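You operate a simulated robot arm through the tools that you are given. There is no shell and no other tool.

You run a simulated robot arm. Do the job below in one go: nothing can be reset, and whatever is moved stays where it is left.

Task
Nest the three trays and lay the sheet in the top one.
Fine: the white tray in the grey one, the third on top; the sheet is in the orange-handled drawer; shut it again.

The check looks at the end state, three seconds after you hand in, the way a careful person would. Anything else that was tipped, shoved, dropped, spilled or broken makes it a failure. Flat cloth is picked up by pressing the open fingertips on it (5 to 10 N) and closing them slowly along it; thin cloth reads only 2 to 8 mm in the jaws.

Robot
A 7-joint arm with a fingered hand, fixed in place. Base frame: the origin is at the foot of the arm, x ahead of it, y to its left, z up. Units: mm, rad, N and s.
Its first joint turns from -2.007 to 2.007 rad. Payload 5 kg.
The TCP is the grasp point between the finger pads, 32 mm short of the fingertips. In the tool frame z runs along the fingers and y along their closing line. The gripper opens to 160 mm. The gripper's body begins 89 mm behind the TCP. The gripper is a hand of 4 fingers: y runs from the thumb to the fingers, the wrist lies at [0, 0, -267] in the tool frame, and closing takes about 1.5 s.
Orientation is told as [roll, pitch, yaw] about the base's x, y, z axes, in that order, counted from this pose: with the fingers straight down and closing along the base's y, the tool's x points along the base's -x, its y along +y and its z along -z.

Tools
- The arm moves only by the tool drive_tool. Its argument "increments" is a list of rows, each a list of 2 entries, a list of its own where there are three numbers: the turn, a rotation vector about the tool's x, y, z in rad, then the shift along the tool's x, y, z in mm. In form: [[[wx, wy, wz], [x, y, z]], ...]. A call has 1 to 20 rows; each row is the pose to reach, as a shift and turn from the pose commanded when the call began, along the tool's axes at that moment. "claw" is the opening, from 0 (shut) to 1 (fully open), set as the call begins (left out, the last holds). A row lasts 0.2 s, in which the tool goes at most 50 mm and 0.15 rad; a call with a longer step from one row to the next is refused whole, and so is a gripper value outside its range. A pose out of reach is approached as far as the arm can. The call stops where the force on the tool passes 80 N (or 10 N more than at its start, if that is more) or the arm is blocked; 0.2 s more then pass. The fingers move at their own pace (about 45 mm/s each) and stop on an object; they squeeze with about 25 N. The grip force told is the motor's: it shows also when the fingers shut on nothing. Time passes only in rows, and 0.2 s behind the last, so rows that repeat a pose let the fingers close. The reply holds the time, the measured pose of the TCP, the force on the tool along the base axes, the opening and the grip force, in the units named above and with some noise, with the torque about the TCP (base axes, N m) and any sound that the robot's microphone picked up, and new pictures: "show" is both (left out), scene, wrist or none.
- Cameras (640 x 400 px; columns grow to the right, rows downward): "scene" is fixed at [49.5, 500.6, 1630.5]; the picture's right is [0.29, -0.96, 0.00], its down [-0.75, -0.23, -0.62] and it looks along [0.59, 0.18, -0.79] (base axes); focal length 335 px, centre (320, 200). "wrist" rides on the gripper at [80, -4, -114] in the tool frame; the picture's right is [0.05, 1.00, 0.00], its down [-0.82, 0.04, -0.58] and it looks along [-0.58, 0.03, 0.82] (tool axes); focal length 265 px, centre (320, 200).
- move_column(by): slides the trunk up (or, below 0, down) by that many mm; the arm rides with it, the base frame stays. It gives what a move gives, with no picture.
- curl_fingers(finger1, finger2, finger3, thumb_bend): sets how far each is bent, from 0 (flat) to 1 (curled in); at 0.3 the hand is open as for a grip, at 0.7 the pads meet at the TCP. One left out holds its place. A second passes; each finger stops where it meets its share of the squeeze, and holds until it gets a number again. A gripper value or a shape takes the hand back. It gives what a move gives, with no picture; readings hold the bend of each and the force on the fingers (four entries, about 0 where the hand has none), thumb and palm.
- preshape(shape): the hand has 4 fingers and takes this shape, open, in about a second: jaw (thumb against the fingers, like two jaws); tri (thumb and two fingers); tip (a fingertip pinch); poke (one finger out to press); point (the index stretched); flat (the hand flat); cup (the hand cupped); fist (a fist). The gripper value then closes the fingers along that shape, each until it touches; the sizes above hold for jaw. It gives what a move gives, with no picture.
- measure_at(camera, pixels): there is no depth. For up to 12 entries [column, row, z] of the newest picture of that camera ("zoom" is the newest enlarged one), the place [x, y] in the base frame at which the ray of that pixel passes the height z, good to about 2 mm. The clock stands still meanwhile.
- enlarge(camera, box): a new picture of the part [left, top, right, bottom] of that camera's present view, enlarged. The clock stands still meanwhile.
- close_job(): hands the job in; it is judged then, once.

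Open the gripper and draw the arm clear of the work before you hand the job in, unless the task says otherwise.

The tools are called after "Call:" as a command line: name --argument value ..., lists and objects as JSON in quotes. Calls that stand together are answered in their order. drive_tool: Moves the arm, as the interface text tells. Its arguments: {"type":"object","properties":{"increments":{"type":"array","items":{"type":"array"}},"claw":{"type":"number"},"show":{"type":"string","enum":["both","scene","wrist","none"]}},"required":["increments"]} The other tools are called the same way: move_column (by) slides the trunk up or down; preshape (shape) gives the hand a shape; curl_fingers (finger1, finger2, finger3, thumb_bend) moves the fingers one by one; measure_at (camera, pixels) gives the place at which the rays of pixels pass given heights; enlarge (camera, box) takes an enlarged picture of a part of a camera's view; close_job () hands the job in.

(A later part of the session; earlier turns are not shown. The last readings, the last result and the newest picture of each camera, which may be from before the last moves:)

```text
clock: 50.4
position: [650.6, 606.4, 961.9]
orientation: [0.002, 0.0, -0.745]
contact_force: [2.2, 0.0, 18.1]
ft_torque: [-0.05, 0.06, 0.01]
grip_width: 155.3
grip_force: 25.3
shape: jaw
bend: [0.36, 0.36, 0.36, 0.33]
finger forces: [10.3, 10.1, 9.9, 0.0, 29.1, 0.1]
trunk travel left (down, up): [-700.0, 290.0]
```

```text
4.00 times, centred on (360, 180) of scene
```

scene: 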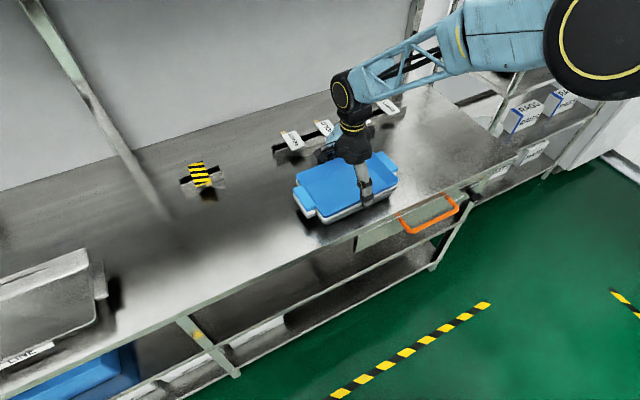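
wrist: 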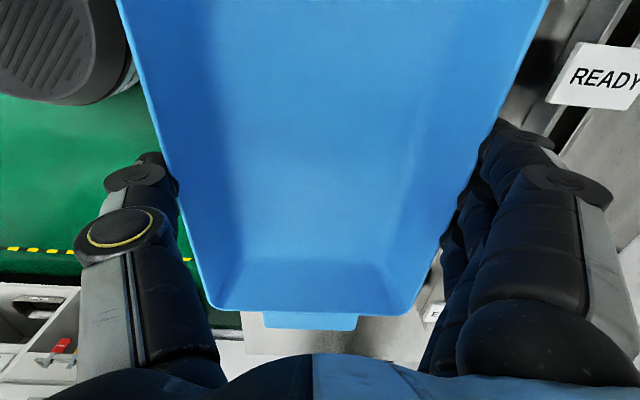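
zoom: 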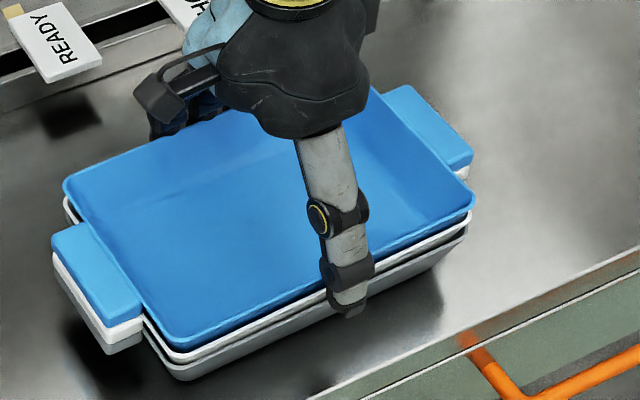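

Firm, balanced contact at 18 N, so blue is seated. I back off 2 mm to relieve the push and then open the hand wide.

Call:
drive_tool --increments '[[[0, 0, 0], [0, 0, -2]], [[0, 0, 0], [0, 0, -2]]]' --show "none"

Call:
curl_fingers --finger1 0.2 --finger2 0.2 --finger3 0.2 --thumb_bend 0.2

Call:
drive_tool --increments '[[[0, 0, 0], [0, 0, -10]], [[0, 0, 0], [0, 0, -30]], [[0, 0, 0], [0, 0, -60]], [[0, 0, 0], [0, 0, -100]], [[0, 0, 0], [0, 0, -140]], [[0, 0, 0], [0, 0, -140]]]'

Call:
enlarge --camera "scene" --box '[280, 130, 440, 230]'

```text
clock: 51.0
position: [649.2, 606.8, 961.3]
orientation: [0.001, -0.001, -0.746]
contact_force: [3.3, 1.0, 9.6]
ft_torque: [0.11, -0.09, 0.04]
grip_width: 155.4
grip_force: 24.9
shape: jaw
bend: [0.36, 0.36, 0.36, 0.33]
finger forces: [10.6, 10.5, 10.3, 0.1, 28.4, 0.1]
trunk travel left (down, up): [-700.0, 290.0]
```

```text
clock: 52.0
position: [648.9, 606.6, 961.1]
orientation: [0.0, 0.0, -0.745]
contact_force: [0.2, 0.3, 0.2]
ft_torque: [0.0, -0.02, 0.01]
grip_width: 193.5
grip_force: 0.1
shape: fingers
bend: [0.2, 0.2, 0.2, 0.2]
finger forces: [0.1, 0.0, 0.1, 0.0, 0.1, 0.1]
trunk travel left (down, up): [-700.0, 290.0]
```

```text
clock: 53.4
position: [651.9, 607.5, 1101.2]
orientation: [-0.001, 0.001, -0.745]
contact_force: [1.1, 0.3, 0.7]
ft_torque: [-0.02, 0.0, 0.01]
grip_width: 193.5
grip_force: 0.0
shape: fingers
bend: [0.2, 0.2, 0.2, 0.2]
finger forces: [0.0, 0.0, 0.0, 0.0, 0.1, 0.0]
trunk travel left (down, up): [-700.0, 290.0]
```

scene: 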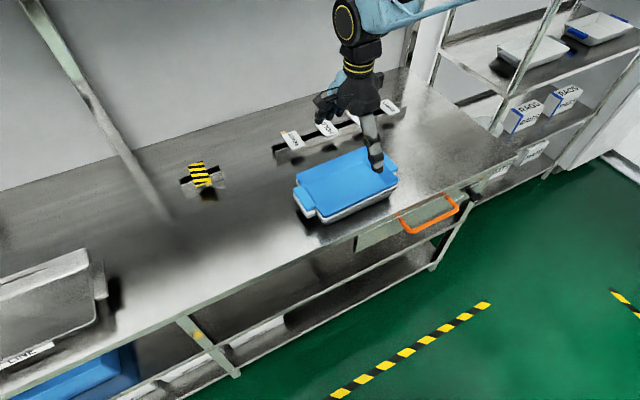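
wrist: 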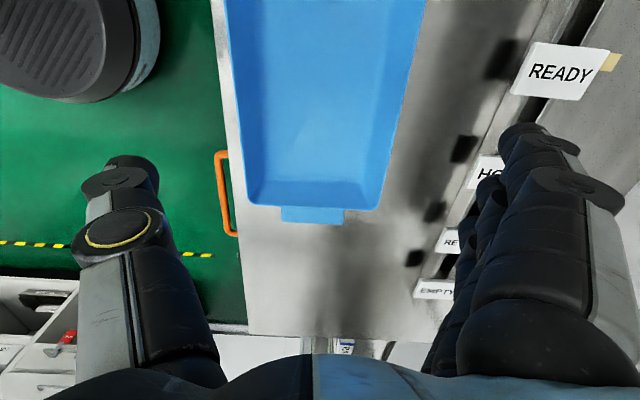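

```text
4.00 times, centred on (360, 180) of scene
```

zoom: 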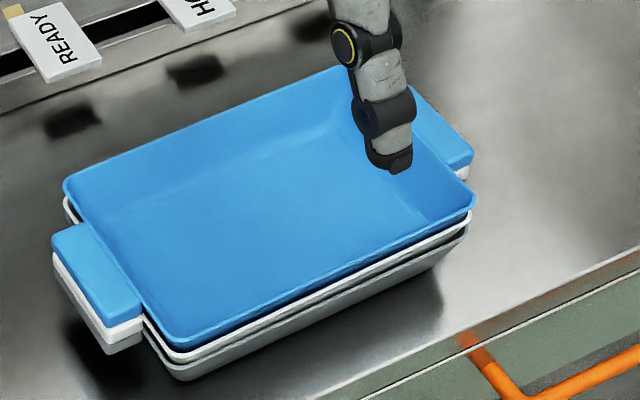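

All three trays are nested level. Now the drawer: I fly to above the handle bar (~690,340) at z≈1100 to look down at it and the knob.

Call:
drive_tool --claw 0.35 --increments '[[[0, 0, 0.005], [-25, -20, 0]], [[0, 0, 0.01], [-55, -45, 0]], [[0, 0, 0.015], [-85, -70, 0]], [[0, 0, 0.02], [-115, -95, 0]], [[0, 0, 0.025], [-145, -118, 0]], [[0, 0, 0.03], [-175, -143, 0]], [[0, 0, 0.03], [-200, -163, 0]], [[0, 0, 0.03], [-209, -170, 0]], [[0, 0, 0.03], [-209, -170, 0]]]'

Call:
enlarge --camera "wrist" --box '[230, 60, 390, 200]'

Call:
enlarge --camera "scene" --box '[380, 170, 490, 245]'

```text
clock: 55.4
position: [687.7, 341.1, 1102.8]
orientation: [0.0, 0.0, -0.775]
contact_force: [0.1, 0.6, -0.2]
ft_torque: [0.01, 0.03, -0.01]
grip_width: 56.6
grip_force: 0.0
shape: jaw
bend: [0.73, 0.73, 0.73, 0.7]
finger forces: [0.0, 0.0, 0.1, 0.0, 0.1, 0.1]
trunk travel left (down, up): [-700.0, 290.0]
```

scene: 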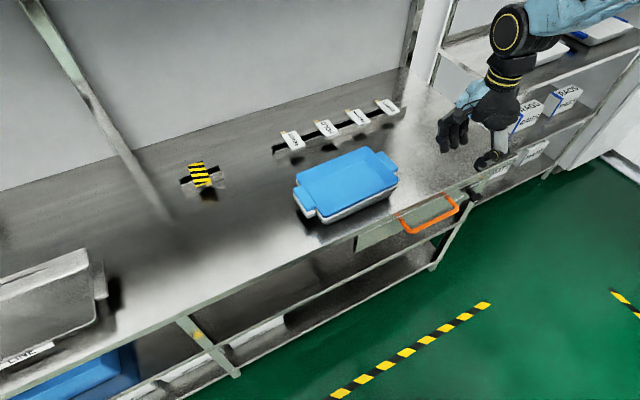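
wrist: 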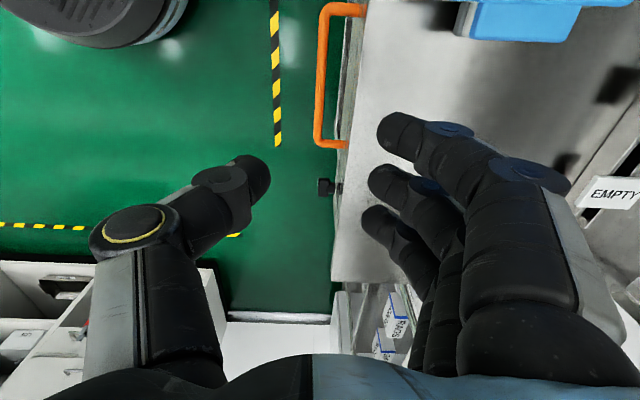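

```text
2.86 times, centred on (310, 130) of wrist
```

zoom: 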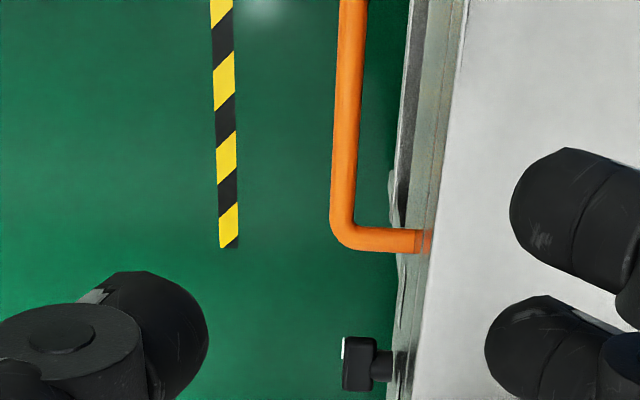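

```text
5.33 times, centred on (435, 208) of scene
```

zoom: 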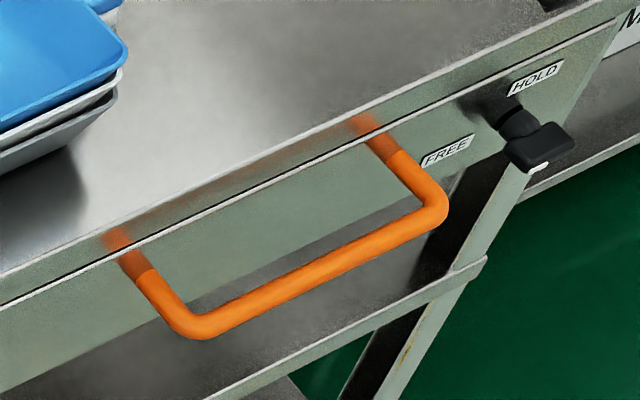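

The white pointer on the knob is on the FREE side. I measure the handle bar in both cameras to triangulate its place.

Call:
measure_at --camera "wrist" --pixels '[[322, 70, 780], [322, 70, 830], [318, 141, 780], [318, 141, 830], [328, 8, 780], [328, 8, 830], [327, 186, 780], [327, 186, 830], [346, 70, 870]]'

Call:
measure_at --camera "scene" --pixels '[[411.6, 232.4, 780], [411.6, 232.4, 830], [457.5, 210.8, 780], [457.5, 210.8, 830], [434, 222.5, 780], [434, 222.5, 830], [474.7, 197.5, 780], [474.7, 197.5, 830], [420, 205.5, 870]]'

```text
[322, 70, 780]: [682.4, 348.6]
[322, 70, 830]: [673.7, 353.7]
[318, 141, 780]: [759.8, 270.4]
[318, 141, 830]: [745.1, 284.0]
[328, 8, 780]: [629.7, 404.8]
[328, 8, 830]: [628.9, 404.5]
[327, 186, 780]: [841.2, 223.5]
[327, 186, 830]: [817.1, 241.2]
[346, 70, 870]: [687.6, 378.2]
```

```text
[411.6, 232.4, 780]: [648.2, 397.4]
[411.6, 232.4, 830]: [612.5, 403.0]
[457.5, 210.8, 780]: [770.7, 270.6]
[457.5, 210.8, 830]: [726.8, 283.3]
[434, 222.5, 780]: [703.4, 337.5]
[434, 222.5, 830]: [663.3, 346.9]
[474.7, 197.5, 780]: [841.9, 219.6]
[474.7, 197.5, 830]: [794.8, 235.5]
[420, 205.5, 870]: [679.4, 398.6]
```

The bent jaw fingers bulge out too far to fit between the bar and the table edge (gap ~30 mm). A single stretched finger should hook behind the bar, so I try the "point" shape up here and look at it.

Call:
preshape --shape "point"

Call:
drive_tool --increments '[[[0, 0, 0], [0, 0, 0]]]'

Call:
enlarge --camera "scene" --box '[420, 80, 540, 180]'

```text
clock: 56.3
position: [686.5, 340.0, 1102.7]
orientation: [0.001, 0.001, -0.775]
contact_force: [-0.1, 0.0, 0.7]
ft_torque: [0.02, 0.01, -0.01]
grip_width: 152.2
grip_force: 0.1
shape: point
bend: [0.3, 1.0, 1.0, 0.92]
finger forces: [0.0, 0.1, 0.0, 0.0, 0.0, 0.0]
trunk travel left (down, up): [-700.0, 290.0]
```

```text
clock: 56.7
position: [687.0, 340.6, 1101.9]
orientation: [0.001, 0.001, -0.777]
contact_force: [0.1, 0.0, -0.5]
ft_torque: [-0.01, 0.02, -0.01]
grip_width: 152.1
grip_force: 0.1
shape: point
bend: [0.3, 1.0, 1.0, 0.55]
finger forces: [0.0, 0.0, 0.0, 0.1, 0.1, 0.1]
trunk travel left (down, up): [-700.0, 290.0]
```

scene: 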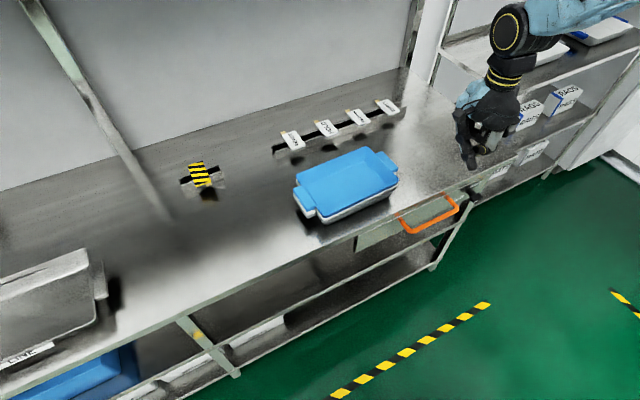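
wrist: 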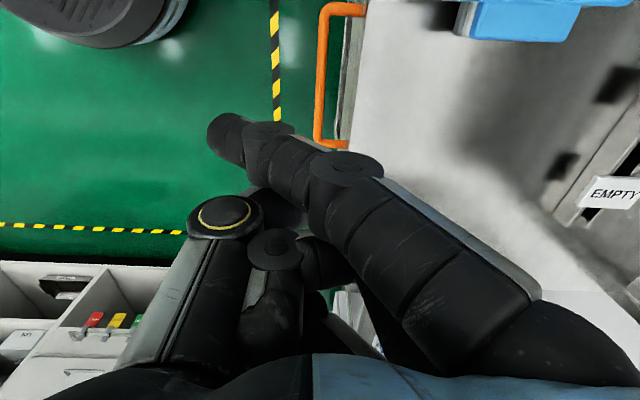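

```text
4.00 times, centred on (480, 130) of scene
```

zoom: 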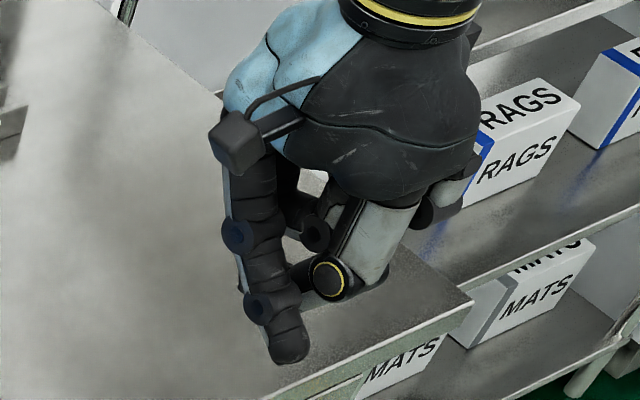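

In "point" the index slants about 45° across the palm. I look at "poke" and "flat" too, to pick the best hook.

Call:
preshape --shape "poke"

Call:
drive_tool --increments '[[[0, 0, 0], [0, 0, 0]], [[0, 0, 0], [0, 0, 0]], [[0, 0, 0], [0, 0, 0]]]'

Call:
enlarge --camera "scene" --box '[420, 80, 540, 180]'

Call:
preshape --shape "flat"

Call:
drive_tool --increments '[[[0, 0, 0], [0, 0, 0]], [[0, 0, 0], [0, 0, 0]], [[0, 0, 0], [0, 0, 0]]]'

Call:
enlarge --camera "scene" --box '[420, 80, 540, 180]'

```text
clock: 57.6
position: [687.2, 340.4, 1103.0]
orientation: [0.0, 0.0, -0.777]
contact_force: [0.8, 0.7, 0.4]
ft_torque: [0.06, 0.05, 0.01]
grip_width: 0.0
grip_force: 0.1
shape: poke
bend: [1.0, 1.0, 1.0, 0.47]
finger forces: [0.0, 0.0, 0.0, 0.0, 0.0, 0.0]
trunk travel left (down, up): [-700.0, 290.0]
```

```text
clock: 58.4
position: [686.4, 340.6, 1102.5]
orientation: [-0.001, 0.001, -0.777]
contact_force: [-0.2, 0.7, 0.6]
ft_torque: [-0.02, -0.01, 0.0]
grip_width: 0.1
grip_force: 0.1
shape: poke
bend: [1.0, 1.0, 1.0, 0.47]
finger forces: [0.0, 0.0, 0.0, 0.1, 0.0, 0.0]
trunk travel left (down, up): [-700.0, 290.0]
```

scene: 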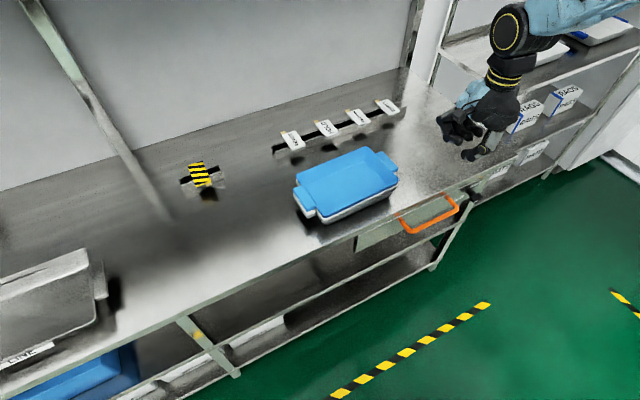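
wrist: 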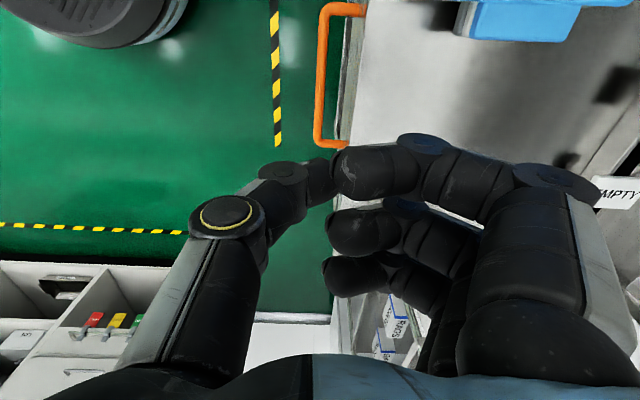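

```text
4.00 times, centred on (480, 130) of scene
```

zoom: 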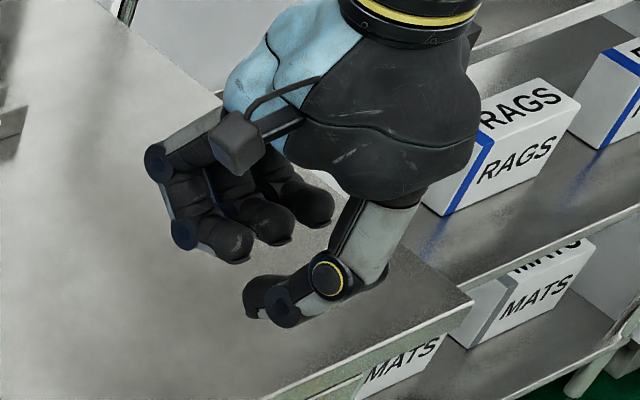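

```text
clock: 59.3
position: [688.8, 339.8, 1102.2]
orientation: [0.001, -0.001, -0.777]
contact_force: [-0.5, 0.0, -0.2]
ft_torque: [0.02, 0.03, -0.02]
grip_width: 152.6
grip_force: 0.1
shape: flat
bend: [0.13, 0.0, 0.13, 0.22]
finger forces: [0.0, 0.0, 0.0, 0.1, 0.1, 0.0]
trunk travel left (down, up): [-700.0, 290.0]
```

```text
clock: 60.1
position: [688.6, 340.2, 1102.5]
orientation: [0.001, 0.001, -0.777]
contact_force: [-0.3, -0.3, -1.2]
ft_torque: [-0.03, 0.01, 0.01]
grip_width: 152.3
grip_force: 0.0
shape: flat
bend: [0.13, 0.0, 0.13, 0.22]
finger forces: [0.1, 0.0, 0.0, 0.1, 0.1, 0.1]
trunk travel left (down, up): [-700.0, 290.0]
```

scene: 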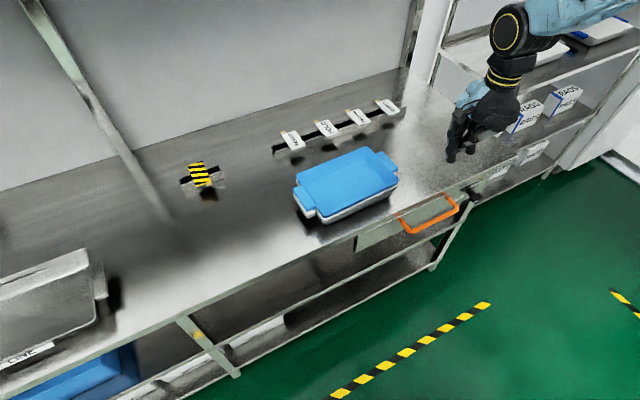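
wrist: 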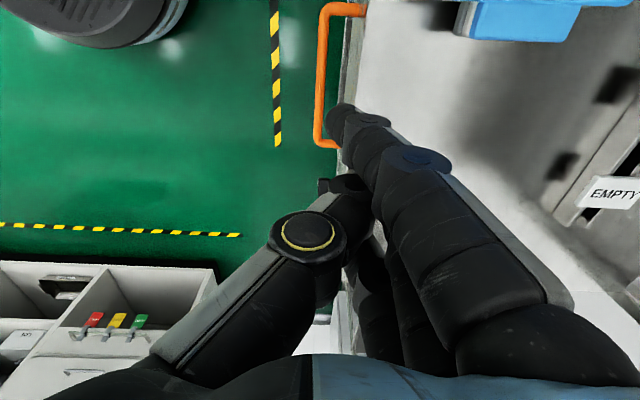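

```text
4.00 times, centred on (480, 130) of scene
```

zoom: 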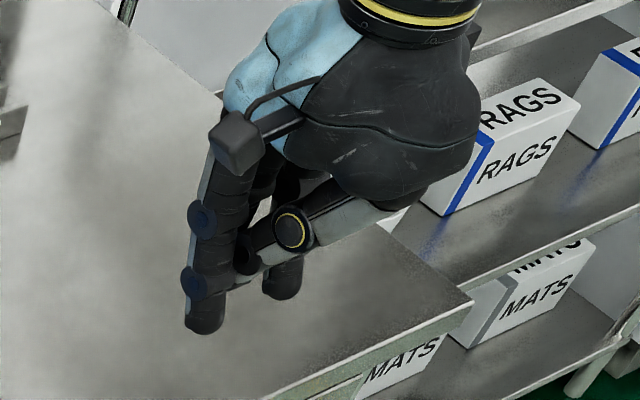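

"Flat" gives straight fingers leaning about 35°, which makes a good hook if I tilt the hand. I triangulate the fingertip positions: index tip at scene (451.8,162.5) / wrist (340,112), third fingertip at scene (470.8,154).

Call:
measure_at --camera "scene" --pixels '[[451.75, 161.5, 1000], [451.75, 161.5, 1060], [470.75, 153, 1000], [470.75, 153, 1060]]'

Call:
measure_at --camera "wrist" --pixels '[[342, 112, 1000], [342, 112, 1060], [388, 120, 1060], [388, 120, 1080], [420, 158, 1080], [420, 158, 1120]]'

Call:
enlarge --camera "wrist" --box '[250, 80, 480, 330]'

```text
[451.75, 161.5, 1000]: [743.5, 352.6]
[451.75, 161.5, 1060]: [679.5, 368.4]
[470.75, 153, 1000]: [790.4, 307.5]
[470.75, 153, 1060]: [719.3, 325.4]
```

```text
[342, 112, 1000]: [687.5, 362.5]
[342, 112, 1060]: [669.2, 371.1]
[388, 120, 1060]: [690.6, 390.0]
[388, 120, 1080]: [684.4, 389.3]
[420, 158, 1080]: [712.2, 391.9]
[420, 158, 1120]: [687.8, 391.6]
```

```text
1.60 times, centred on (365, 205) of wrist
```

zoom: 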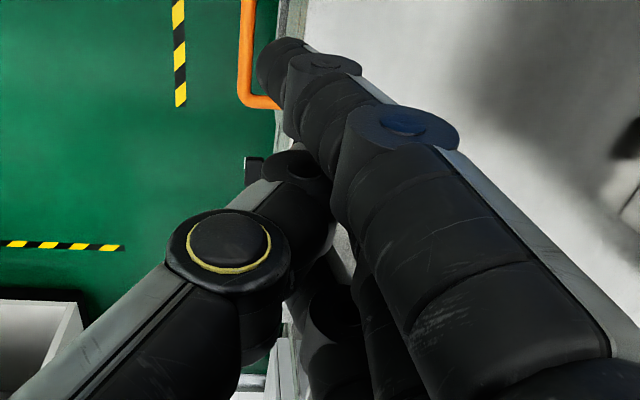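

The index tip sits at about tool (40, 6, 29), with the thumb crossing in front. I try swinging only the thumb open to free more of the finger length for the hook.

Call:
curl_fingers --thumb_bend 0.0

Call:
drive_tool --increments '[[[0, 0, 0], [0, 0, 0]]]'

Call:
enlarge --camera "scene" --box '[420, 80, 540, 180]'

```text
clock: 61.1
position: [687.6, 340.4, 1102.6]
orientation: [-0.002, 0.001, -0.775]
contact_force: [-0.2, 0.6, 0.5]
ft_torque: [-0.03, 0.01, -0.02]
grip_width: 115.3
grip_force: 0.1
shape: fingers
bend: [0.13, 0.06, 0.13, 0.0]
finger forces: [0.0, 0.0, 0.1, 0.0, 0.1, 0.1]
trunk travel left (down, up): [-700.0, 290.0]
```

```text
clock: 61.5
position: [686.7, 339.9, 1102.6]
orientation: [0.002, 0.0, -0.778]
contact_force: [1.2, 0.9, 0.8]
ft_torque: [-0.03, 0.0, 0.02]
grip_width: 115.3
grip_force: 0.0
shape: fingers
bend: [0.13, 0.06, 0.13, 0.0]
finger forces: [0.0, 0.0, 0.0, 0.0, 0.1, 0.0]
trunk travel left (down, up): [-700.0, 290.0]
```

scene: 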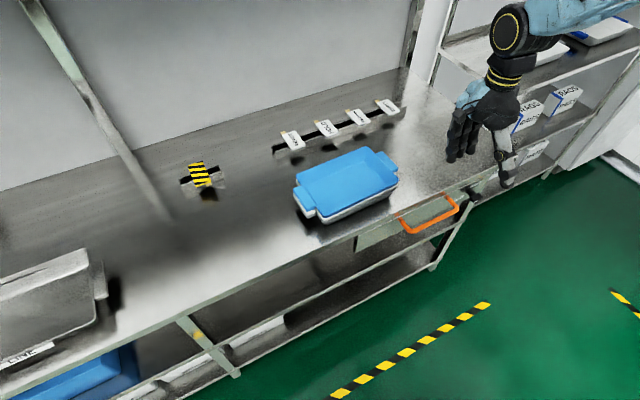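
wrist: 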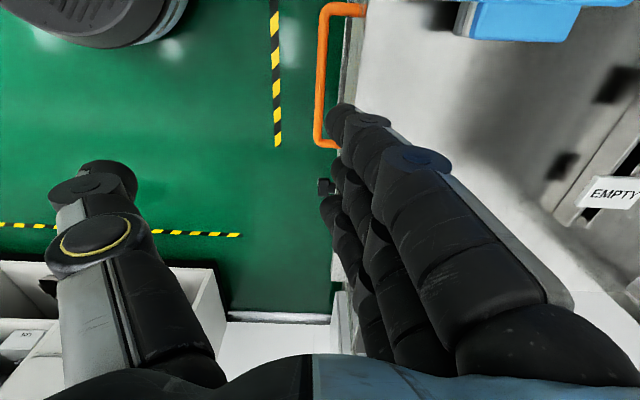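

```text
4.00 times, centred on (480, 130) of scene
```

zoom: 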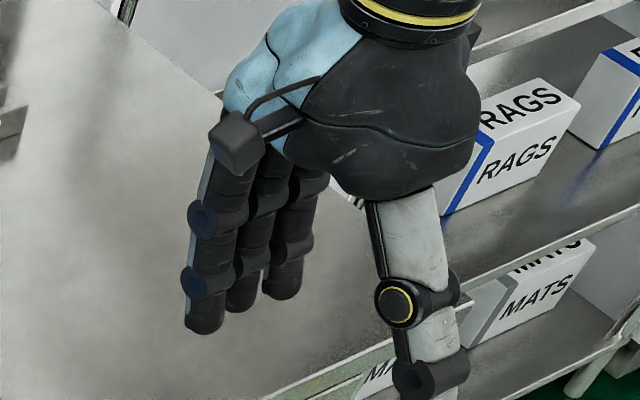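

Now the fingers form a straight plate with the thumb swung well clear. I tilt the hand about 0.47 rad about tool x so the fingers hang vertically, and shift to put the middle finger over the handle's middle.

Call:
drive_tool --increments '[[[-0.12, 0, 0], [-3, 1.5, 0]], [[-0.24, 0, 0], [-6, 3, 0]], [[-0.36, 0, 0], [-9, 5, 0]], [[-0.47, 0, 0], [-12, 6.5, 0]], [[-0.47, 0, 0], [-12, 6.5, 0]]]'

Call:
enlarge --camera "scene" --box '[400, 80, 560, 200]'

```text
clock: 62.7
position: [700.9, 337.2, 1101.4]
orientation: [0.471, 0.0, -0.775]
contact_force: [0.4, 0.5, -0.1]
ft_torque: [0.0, -0.01, 0.0]
grip_width: 115.1
grip_force: 0.0
shape: fingers
bend: [0.13, 0.06, 0.13, 0.0]
finger forces: [0.0, 0.0, 0.0, 0.0, 0.1, 0.0]
trunk travel left (down, up): [-700.0, 290.0]
```

scene: 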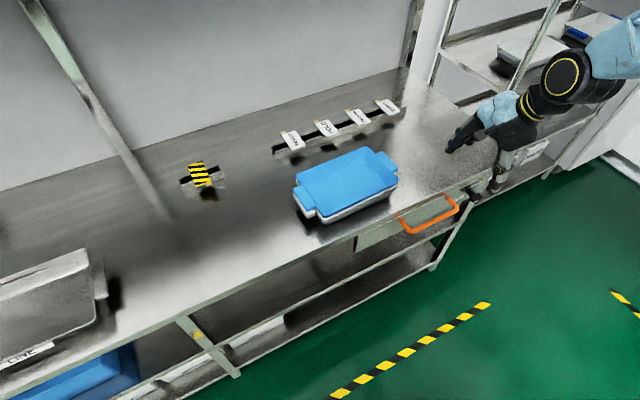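
wrist: 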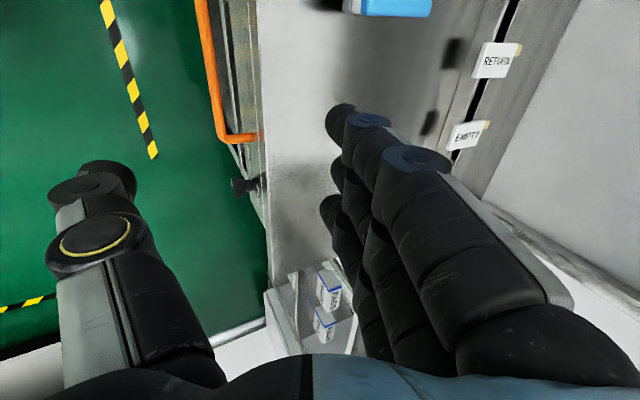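

```text
3.33 times, centred on (480, 140) of scene
```

zoom: 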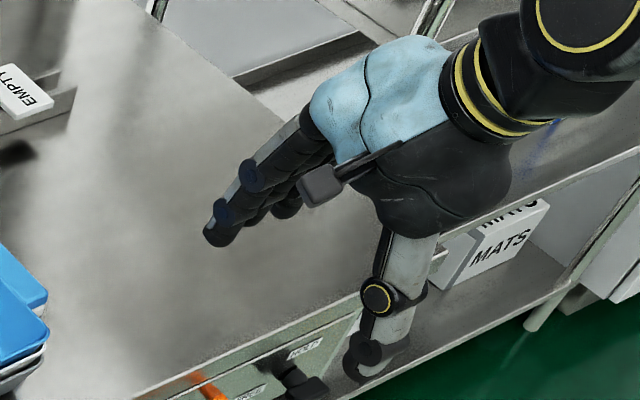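

The fingers now lean slightly inward past vertical, so I trim the tilt to 0.36 and descend to tips just above table height to check alignment with the gap behind the bar.

Call:
drive_tool --increments '[[[0.03, 0, 0], [0, -12, 29]], [[0.06, 0, 0], [0, -28, 59]], [[0.09, 0, 0], [0, -42, 88]], [[0.11, 0, 0], [0, -57, 118]], [[0.11, 0, 0], [0, -71, 147]], [[0.11, 0, 0], [0, -85.4, 176.4]], [[0.11, 0, 0], [0, -85.4, 176.4]]]'

Call:
enlarge --camera "scene" --box '[380, 120, 540, 240]'

Call:
enlarge --camera "wrist" --box '[190, 0, 430, 230]'

```text
clock: 64.3
position: [703.9, 338.9, 912.7]
orientation: [0.37, -0.003, -0.775]
contact_force: [-12.0, -10.2, 58.3]
ft_torque: [1.29, -1.16, 0.09]
grip_width: 114.7
grip_force: 30.0
shape: fingers
bend: [0.13, 0.04, 0.13, 0.0]
finger forces: [0.0, 59.6, 0.1, 0.1, 0.1, 0.0]
trunk travel left (down, up): [-700.0, 290.0]
```

scene: 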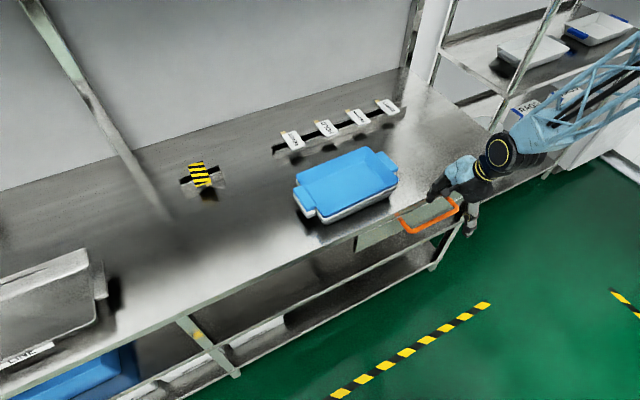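
wrist: 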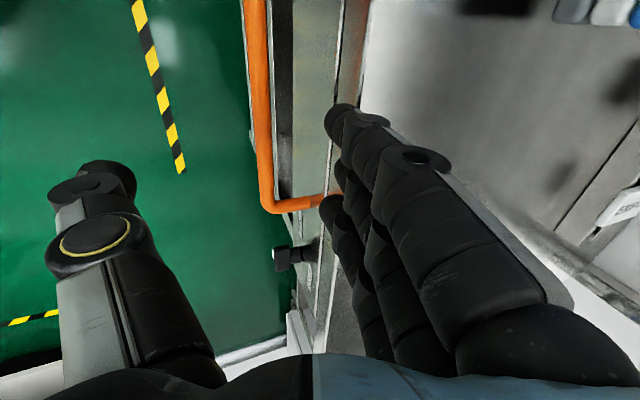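

```text
3.33 times, centred on (460, 180) of scene
```

zoom: 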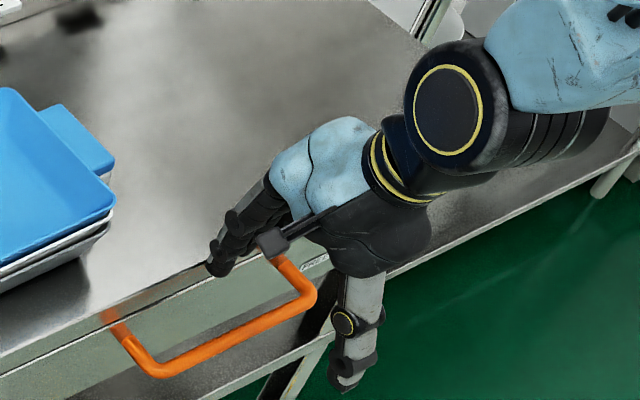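

```text
1.74 times, centred on (310, 115) of wrist
```

zoom: 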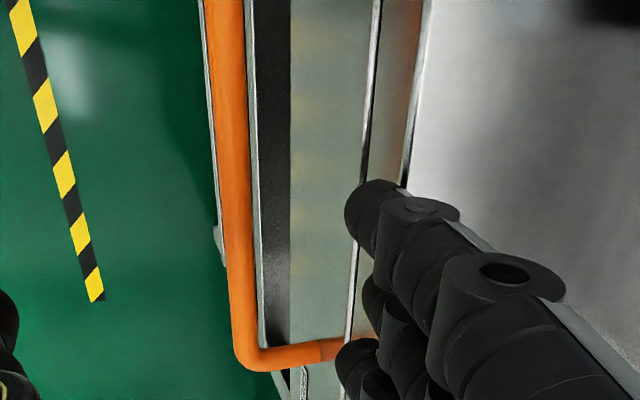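

The middle finger touched the table edge (59 N) — the edge is nearer the bar than estimated. I back off upward and outward and take measurements there.

Call:
drive_tool --increments '[[[0, 0, 0], [0, 5.4, -14]], [[0, 0, 0], [0, -1, -17]], [[0, 0, 0], [0, -7.6, -19]], [[0, 0, 0], [0, -7.6, -19]]]'

Call:
enlarge --camera "wrist" --box '[190, 0, 430, 230]'

Call:
enlarge --camera "scene" --box '[390, 160, 480, 240]'

```text
clock: 65.3
position: [695.3, 328.9, 919.4]
orientation: [0.36, -0.001, -0.775]
contact_force: [-0.3, 0.1, -0.2]
ft_torque: [-0.02, -0.01, 0.01]
grip_width: 114.9
grip_force: 0.1
shape: fingers
bend: [0.13, 0.06, 0.13, 0.0]
finger forces: [0.0, 0.0, 0.0, 0.0, 0.0, 0.0]
trunk travel left (down, up): [-700.0, 290.0]
```

scene: 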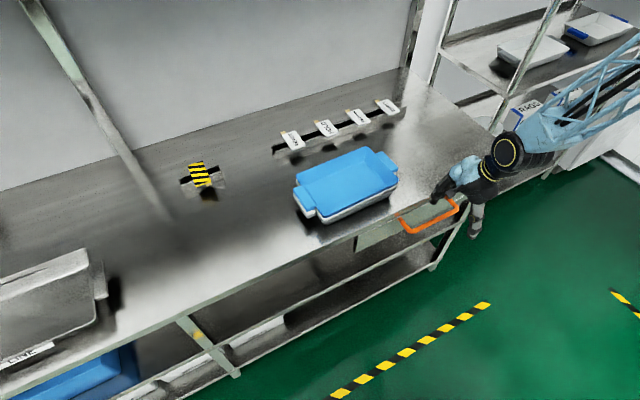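
wrist: 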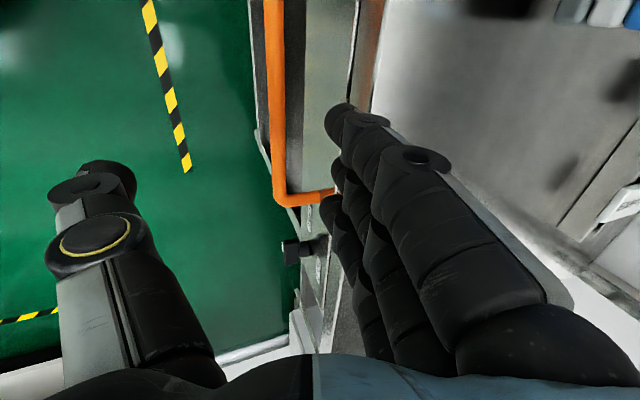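

```text
1.74 times, centred on (310, 115) of wrist
```

zoom: 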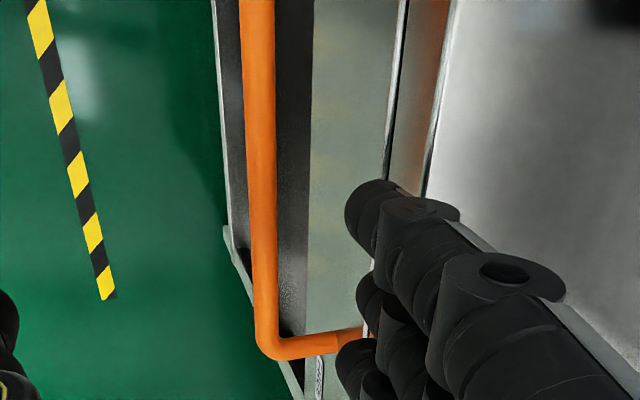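

```text
5.00 times, centred on (435, 200) of scene
```

zoom: 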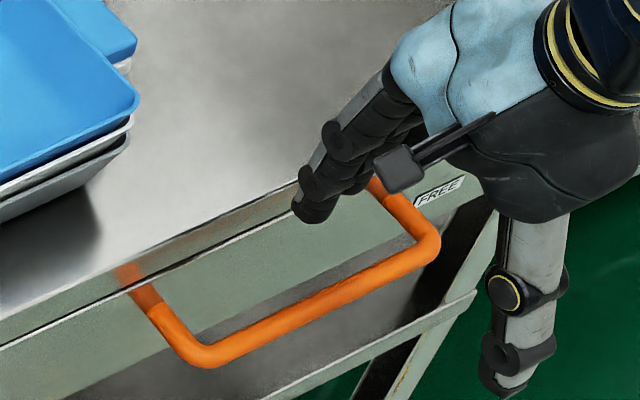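

The middle finger sits a bit further in than the others. I rise 60 mm for safety and bend it to match (0.13), then look.

Call:
drive_tool --increments '[[[0, 0, 0], [0, 10.8, -28]], [[0, 0, 0], [0, 21.7, -56]], [[0, 0, 0], [0, 21.7, -56]]]' --show "none"

Call:
curl_fingers --finger2 0.13

Call:
drive_tool --increments '[[[0, 0, 0], [0, 0, 0]]]'

Call:
enlarge --camera "scene" --box '[400, 130, 500, 220]'

Call:
enlarge --camera "wrist" --box '[240, 60, 460, 260]'

```text
clock: 66.1
position: [695.2, 330.5, 980.0]
orientation: [0.359, 0.0, -0.775]
contact_force: [0.4, -0.1, -0.5]
ft_torque: [0.0, 0.01, -0.02]
grip_width: 115.0
grip_force: 0.0
shape: fingers
bend: [0.13, 0.06, 0.13, 0.0]
finger forces: [0.0, 0.0, 0.0, 0.0, 0.0, 0.0]
trunk travel left (down, up): [-700.0, 290.0]
```

```text
clock: 67.1
position: [695.5, 329.7, 979.9]
orientation: [0.359, 0.0, -0.776]
contact_force: [0.4, -0.4, -0.4]
ft_torque: [0.01, 0.0, -0.01]
grip_width: 114.7
grip_force: 0.1
shape: fingers
bend: [0.13, 0.13, 0.13, 0.0]
finger forces: [0.1, 0.1, 0.0, 0.1, 0.0, 0.1]
trunk travel left (down, up): [-700.0, 290.0]
```

```text
clock: 67.5
position: [694.1, 329.7, 980.0]
orientation: [0.36, 0.001, -0.778]
contact_force: [-0.3, 0.2, -0.8]
ft_torque: [-0.02, 0.02, -0.01]
grip_width: 114.9
grip_force: 0.0
shape: fingers
bend: [0.13, 0.13, 0.13, 0.0]
finger forces: [0.0, 0.0, 0.0, 0.0, 0.0, 0.0]
trunk travel left (down, up): [-700.0, 290.0]
```

scene: 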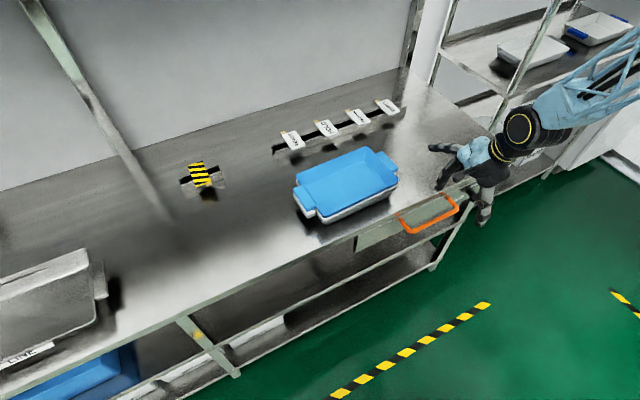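
wrist: 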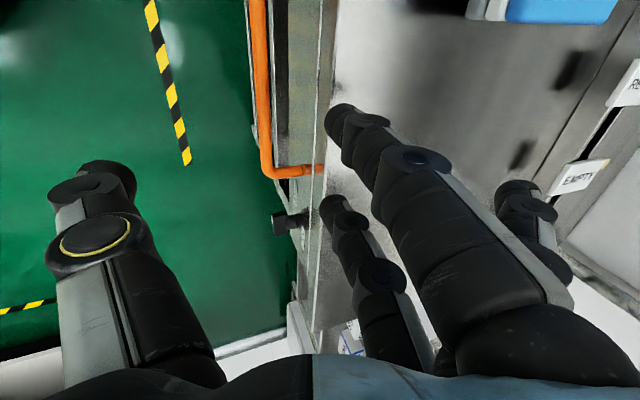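

```text
4.44 times, centred on (450, 175) of scene
```

zoom: 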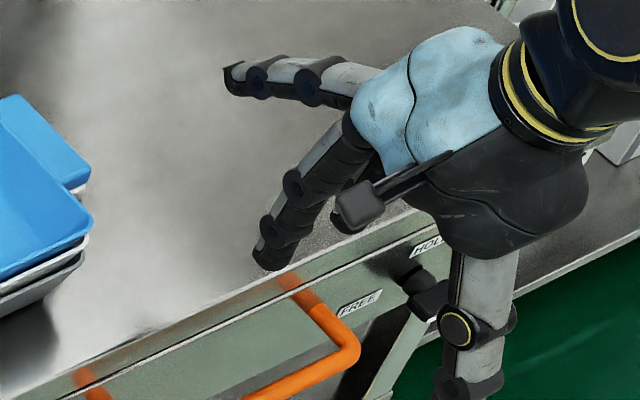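

```text
2.00 times, centred on (350, 160) of wrist
```

zoom: 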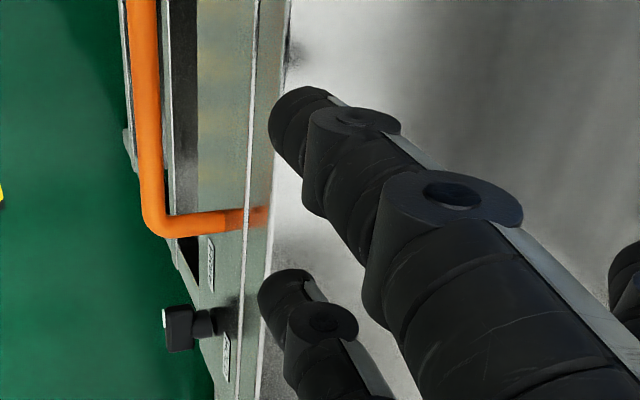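

As feared, that finger flared out with the different coupling. I restore "flat" and open only the thumb again, then use a bit more tilt (0.45) and slide in along the finger's slant.

Call:
preshape --shape "flat"

Call:
curl_fingers --thumb_bend 0.0

Call:
drive_tool --increments '[[[-0.05, 0, 0], [0, 0, 0]], [[-0.09, 0, 0], [0, -5, -2]], [[-0.09, 0, 0], [0, -5, -2]]]'

Call:
enlarge --camera "scene" --box '[400, 130, 500, 220]'

Call:
enlarge --camera "wrist" --box '[200, 0, 440, 220]'

```text
clock: 68.4
position: [693.9, 328.8, 981.0]
orientation: [0.36, 0.0, -0.774]
contact_force: [-0.1, 0.0, -0.1]
ft_torque: [0.02, -0.01, -0.02]
grip_width: 152.4
grip_force: 0.1
shape: flat
bend: [0.13, 0.0, 0.13, 0.22]
finger forces: [0.0, 0.0, 0.0, 0.0, 0.1, 0.0]
trunk travel left (down, up): [-700.0, 290.0]
```

```text
clock: 69.4
position: [695.0, 330.2, 979.7]
orientation: [0.359, 0.002, -0.775]
contact_force: [0.7, 0.1, 0.8]
ft_torque: [0.02, -0.01, 0.0]
grip_width: 115.0
grip_force: 0.1
shape: fingers
bend: [0.13, 0.1, 0.13, 0.0]
finger forces: [0.1, 0.0, 0.0, 0.0, 0.0, 0.0]
trunk travel left (down, up): [-700.0, 290.0]
```

```text
clock: 70.2
position: [690.4, 326.3, 980.8]
orientation: [0.451, 0.0, -0.777]
contact_force: [-0.4, 0.4, 0.8]
ft_torque: [0.01, 0.0, 0.01]
grip_width: 114.9
grip_force: 0.0
shape: fingers
bend: [0.13, 0.1, 0.13, 0.0]
finger forces: [0.0, 0.0, 0.0, 0.0, 0.0, 0.0]
trunk travel left (down, up): [-700.0, 290.0]
```

scene: 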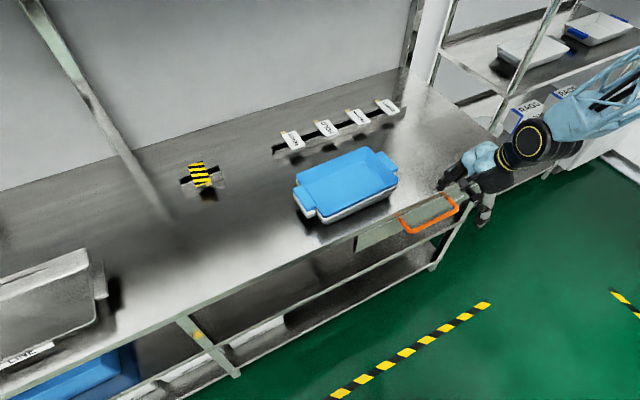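
wrist: 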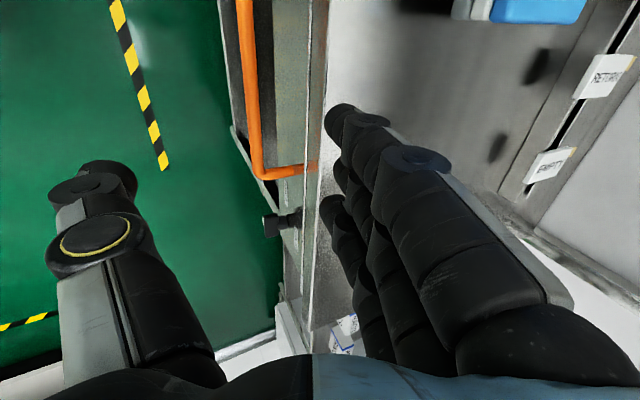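

```text
4.44 times, centred on (450, 175) of scene
```

zoom: 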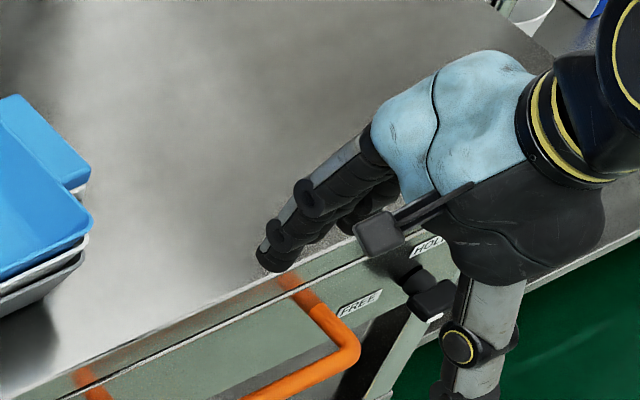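

```text
1.82 times, centred on (320, 110) of wrist
```

zoom: 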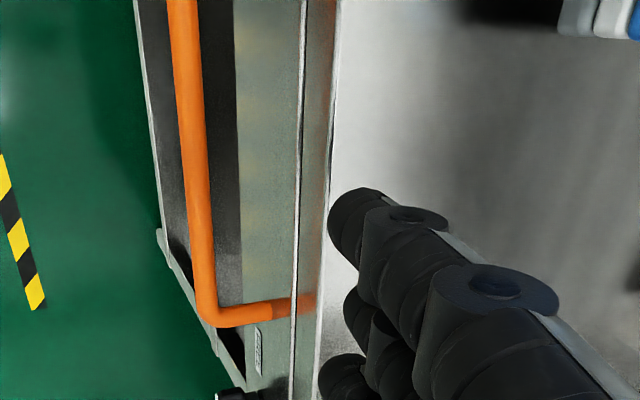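

The hand is lined up outside the edge (N≈716). I descend 56 mm and check before sliding into the gap.

Call:
drive_tool --increments '[[[0, 0, 0], [0, -8, 17]], [[0, 0, 0], [0, -16, 34]], [[0, 0, 0], [0, -24.4, 50.4]], [[0, 0, 0], [0, -24.4, 50.4]]]'

Call:
enlarge --camera "scene" --box '[390, 150, 490, 240]'

Call:
enlarge --camera "wrist" --box '[200, 0, 440, 220]'

```text
clock: 71.2
position: [691.8, 324.3, 923.7]
orientation: [0.45, 0.002, -0.774]
contact_force: [-0.2, 0.0, 0.0]
ft_torque: [0.02, -0.02, 0.03]
grip_width: 114.9
grip_force: 0.1
shape: fingers
bend: [0.13, 0.1, 0.13, 0.0]
finger forces: [0.0, 0.0, 0.0, 0.0, 0.1, 0.0]
trunk travel left (down, up): [-700.0, 290.0]
```

scene: 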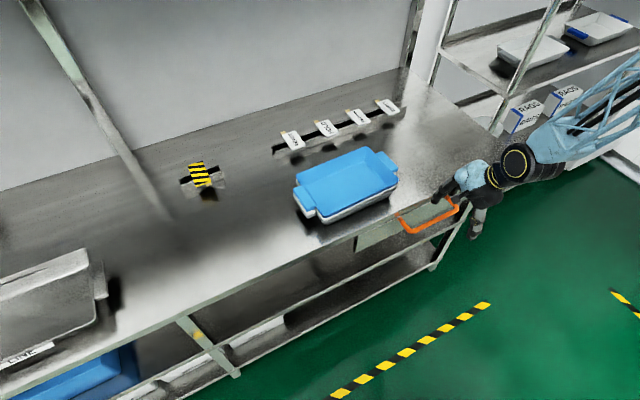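
wrist: 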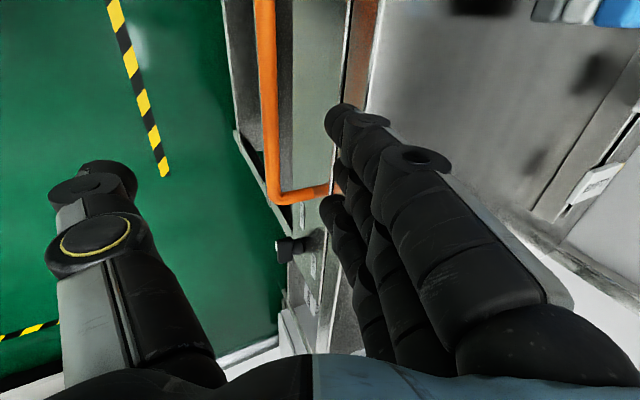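

```text
4.44 times, centred on (440, 195) of scene
```

zoom: 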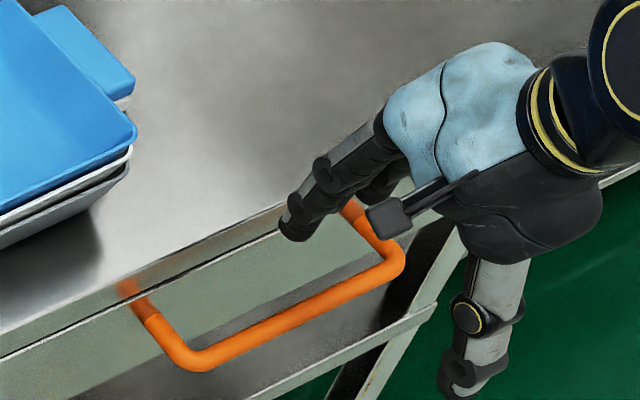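

```text
1.82 times, centred on (320, 110) of wrist
```

zoom: 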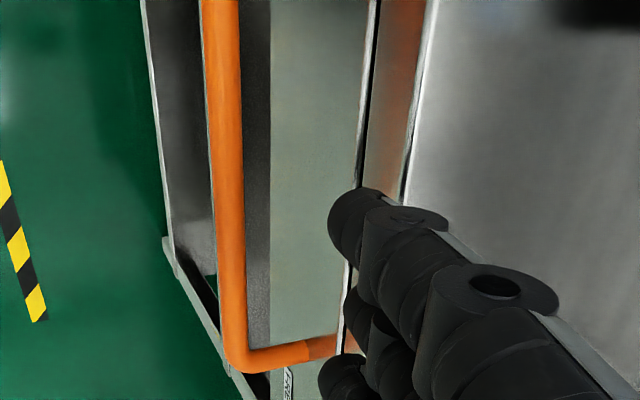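

The tip is beside the slab edge with no contact. I slide down 30 mm and 5 mm inward along the finger slant, then check forces.

Call:
drive_tool --increments '[[[0, 0, 0], [0, -2.2, 7.3]], [[0, 0, 0], [0, -4.3, 14.6]], [[0, 0, 0], [0, -6.4, 22]], [[0, 0, 0], [0, -8.6, 29.2]], [[0, 0, 0], [0, -8.6, 29.2]]]'

Call:
enlarge --camera "scene" --box '[390, 150, 490, 240]'

Call:
enlarge --camera "wrist" --box '[200, 0, 440, 220]'

```text
clock: 72.4
position: [694.5, 329.3, 896.3]
orientation: [0.451, 0.0, -0.775]
contact_force: [0.4, 0.2, -0.8]
ft_torque: [0.03, -0.01, 0.0]
grip_width: 114.9
grip_force: 0.1
shape: fingers
bend: [0.13, 0.1, 0.13, 0.0]
finger forces: [0.0, 0.0, 0.0, 0.1, 0.0, 0.1]
trunk travel left (down, up): [-700.0, 290.0]
```

scene: 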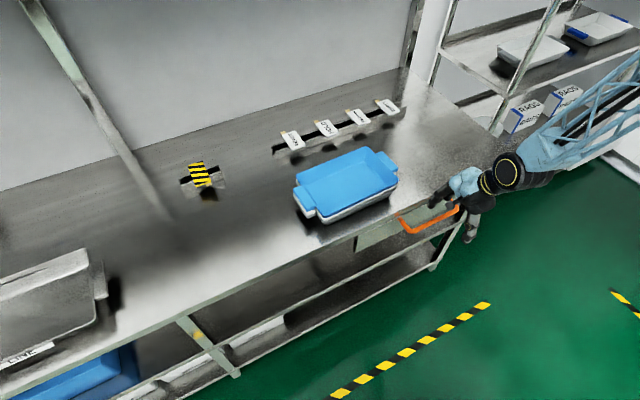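
wrist: 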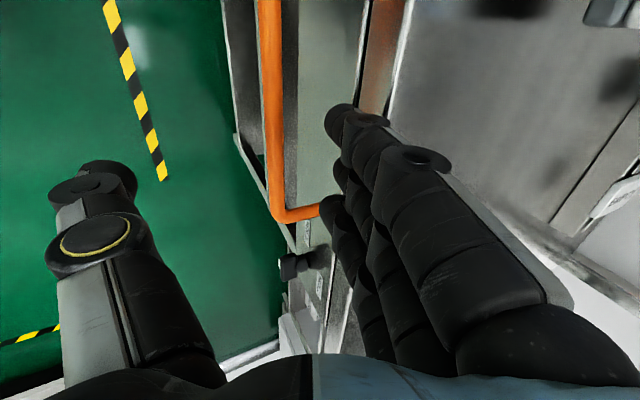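

```text
4.44 times, centred on (440, 195) of scene
```

zoom: 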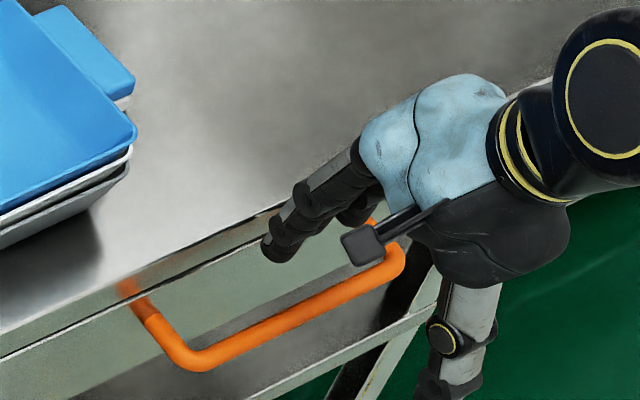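

```text
1.82 times, centred on (320, 110) of wrist
```

zoom: 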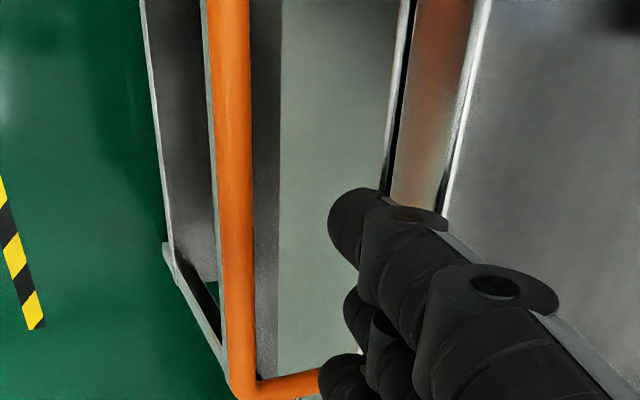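

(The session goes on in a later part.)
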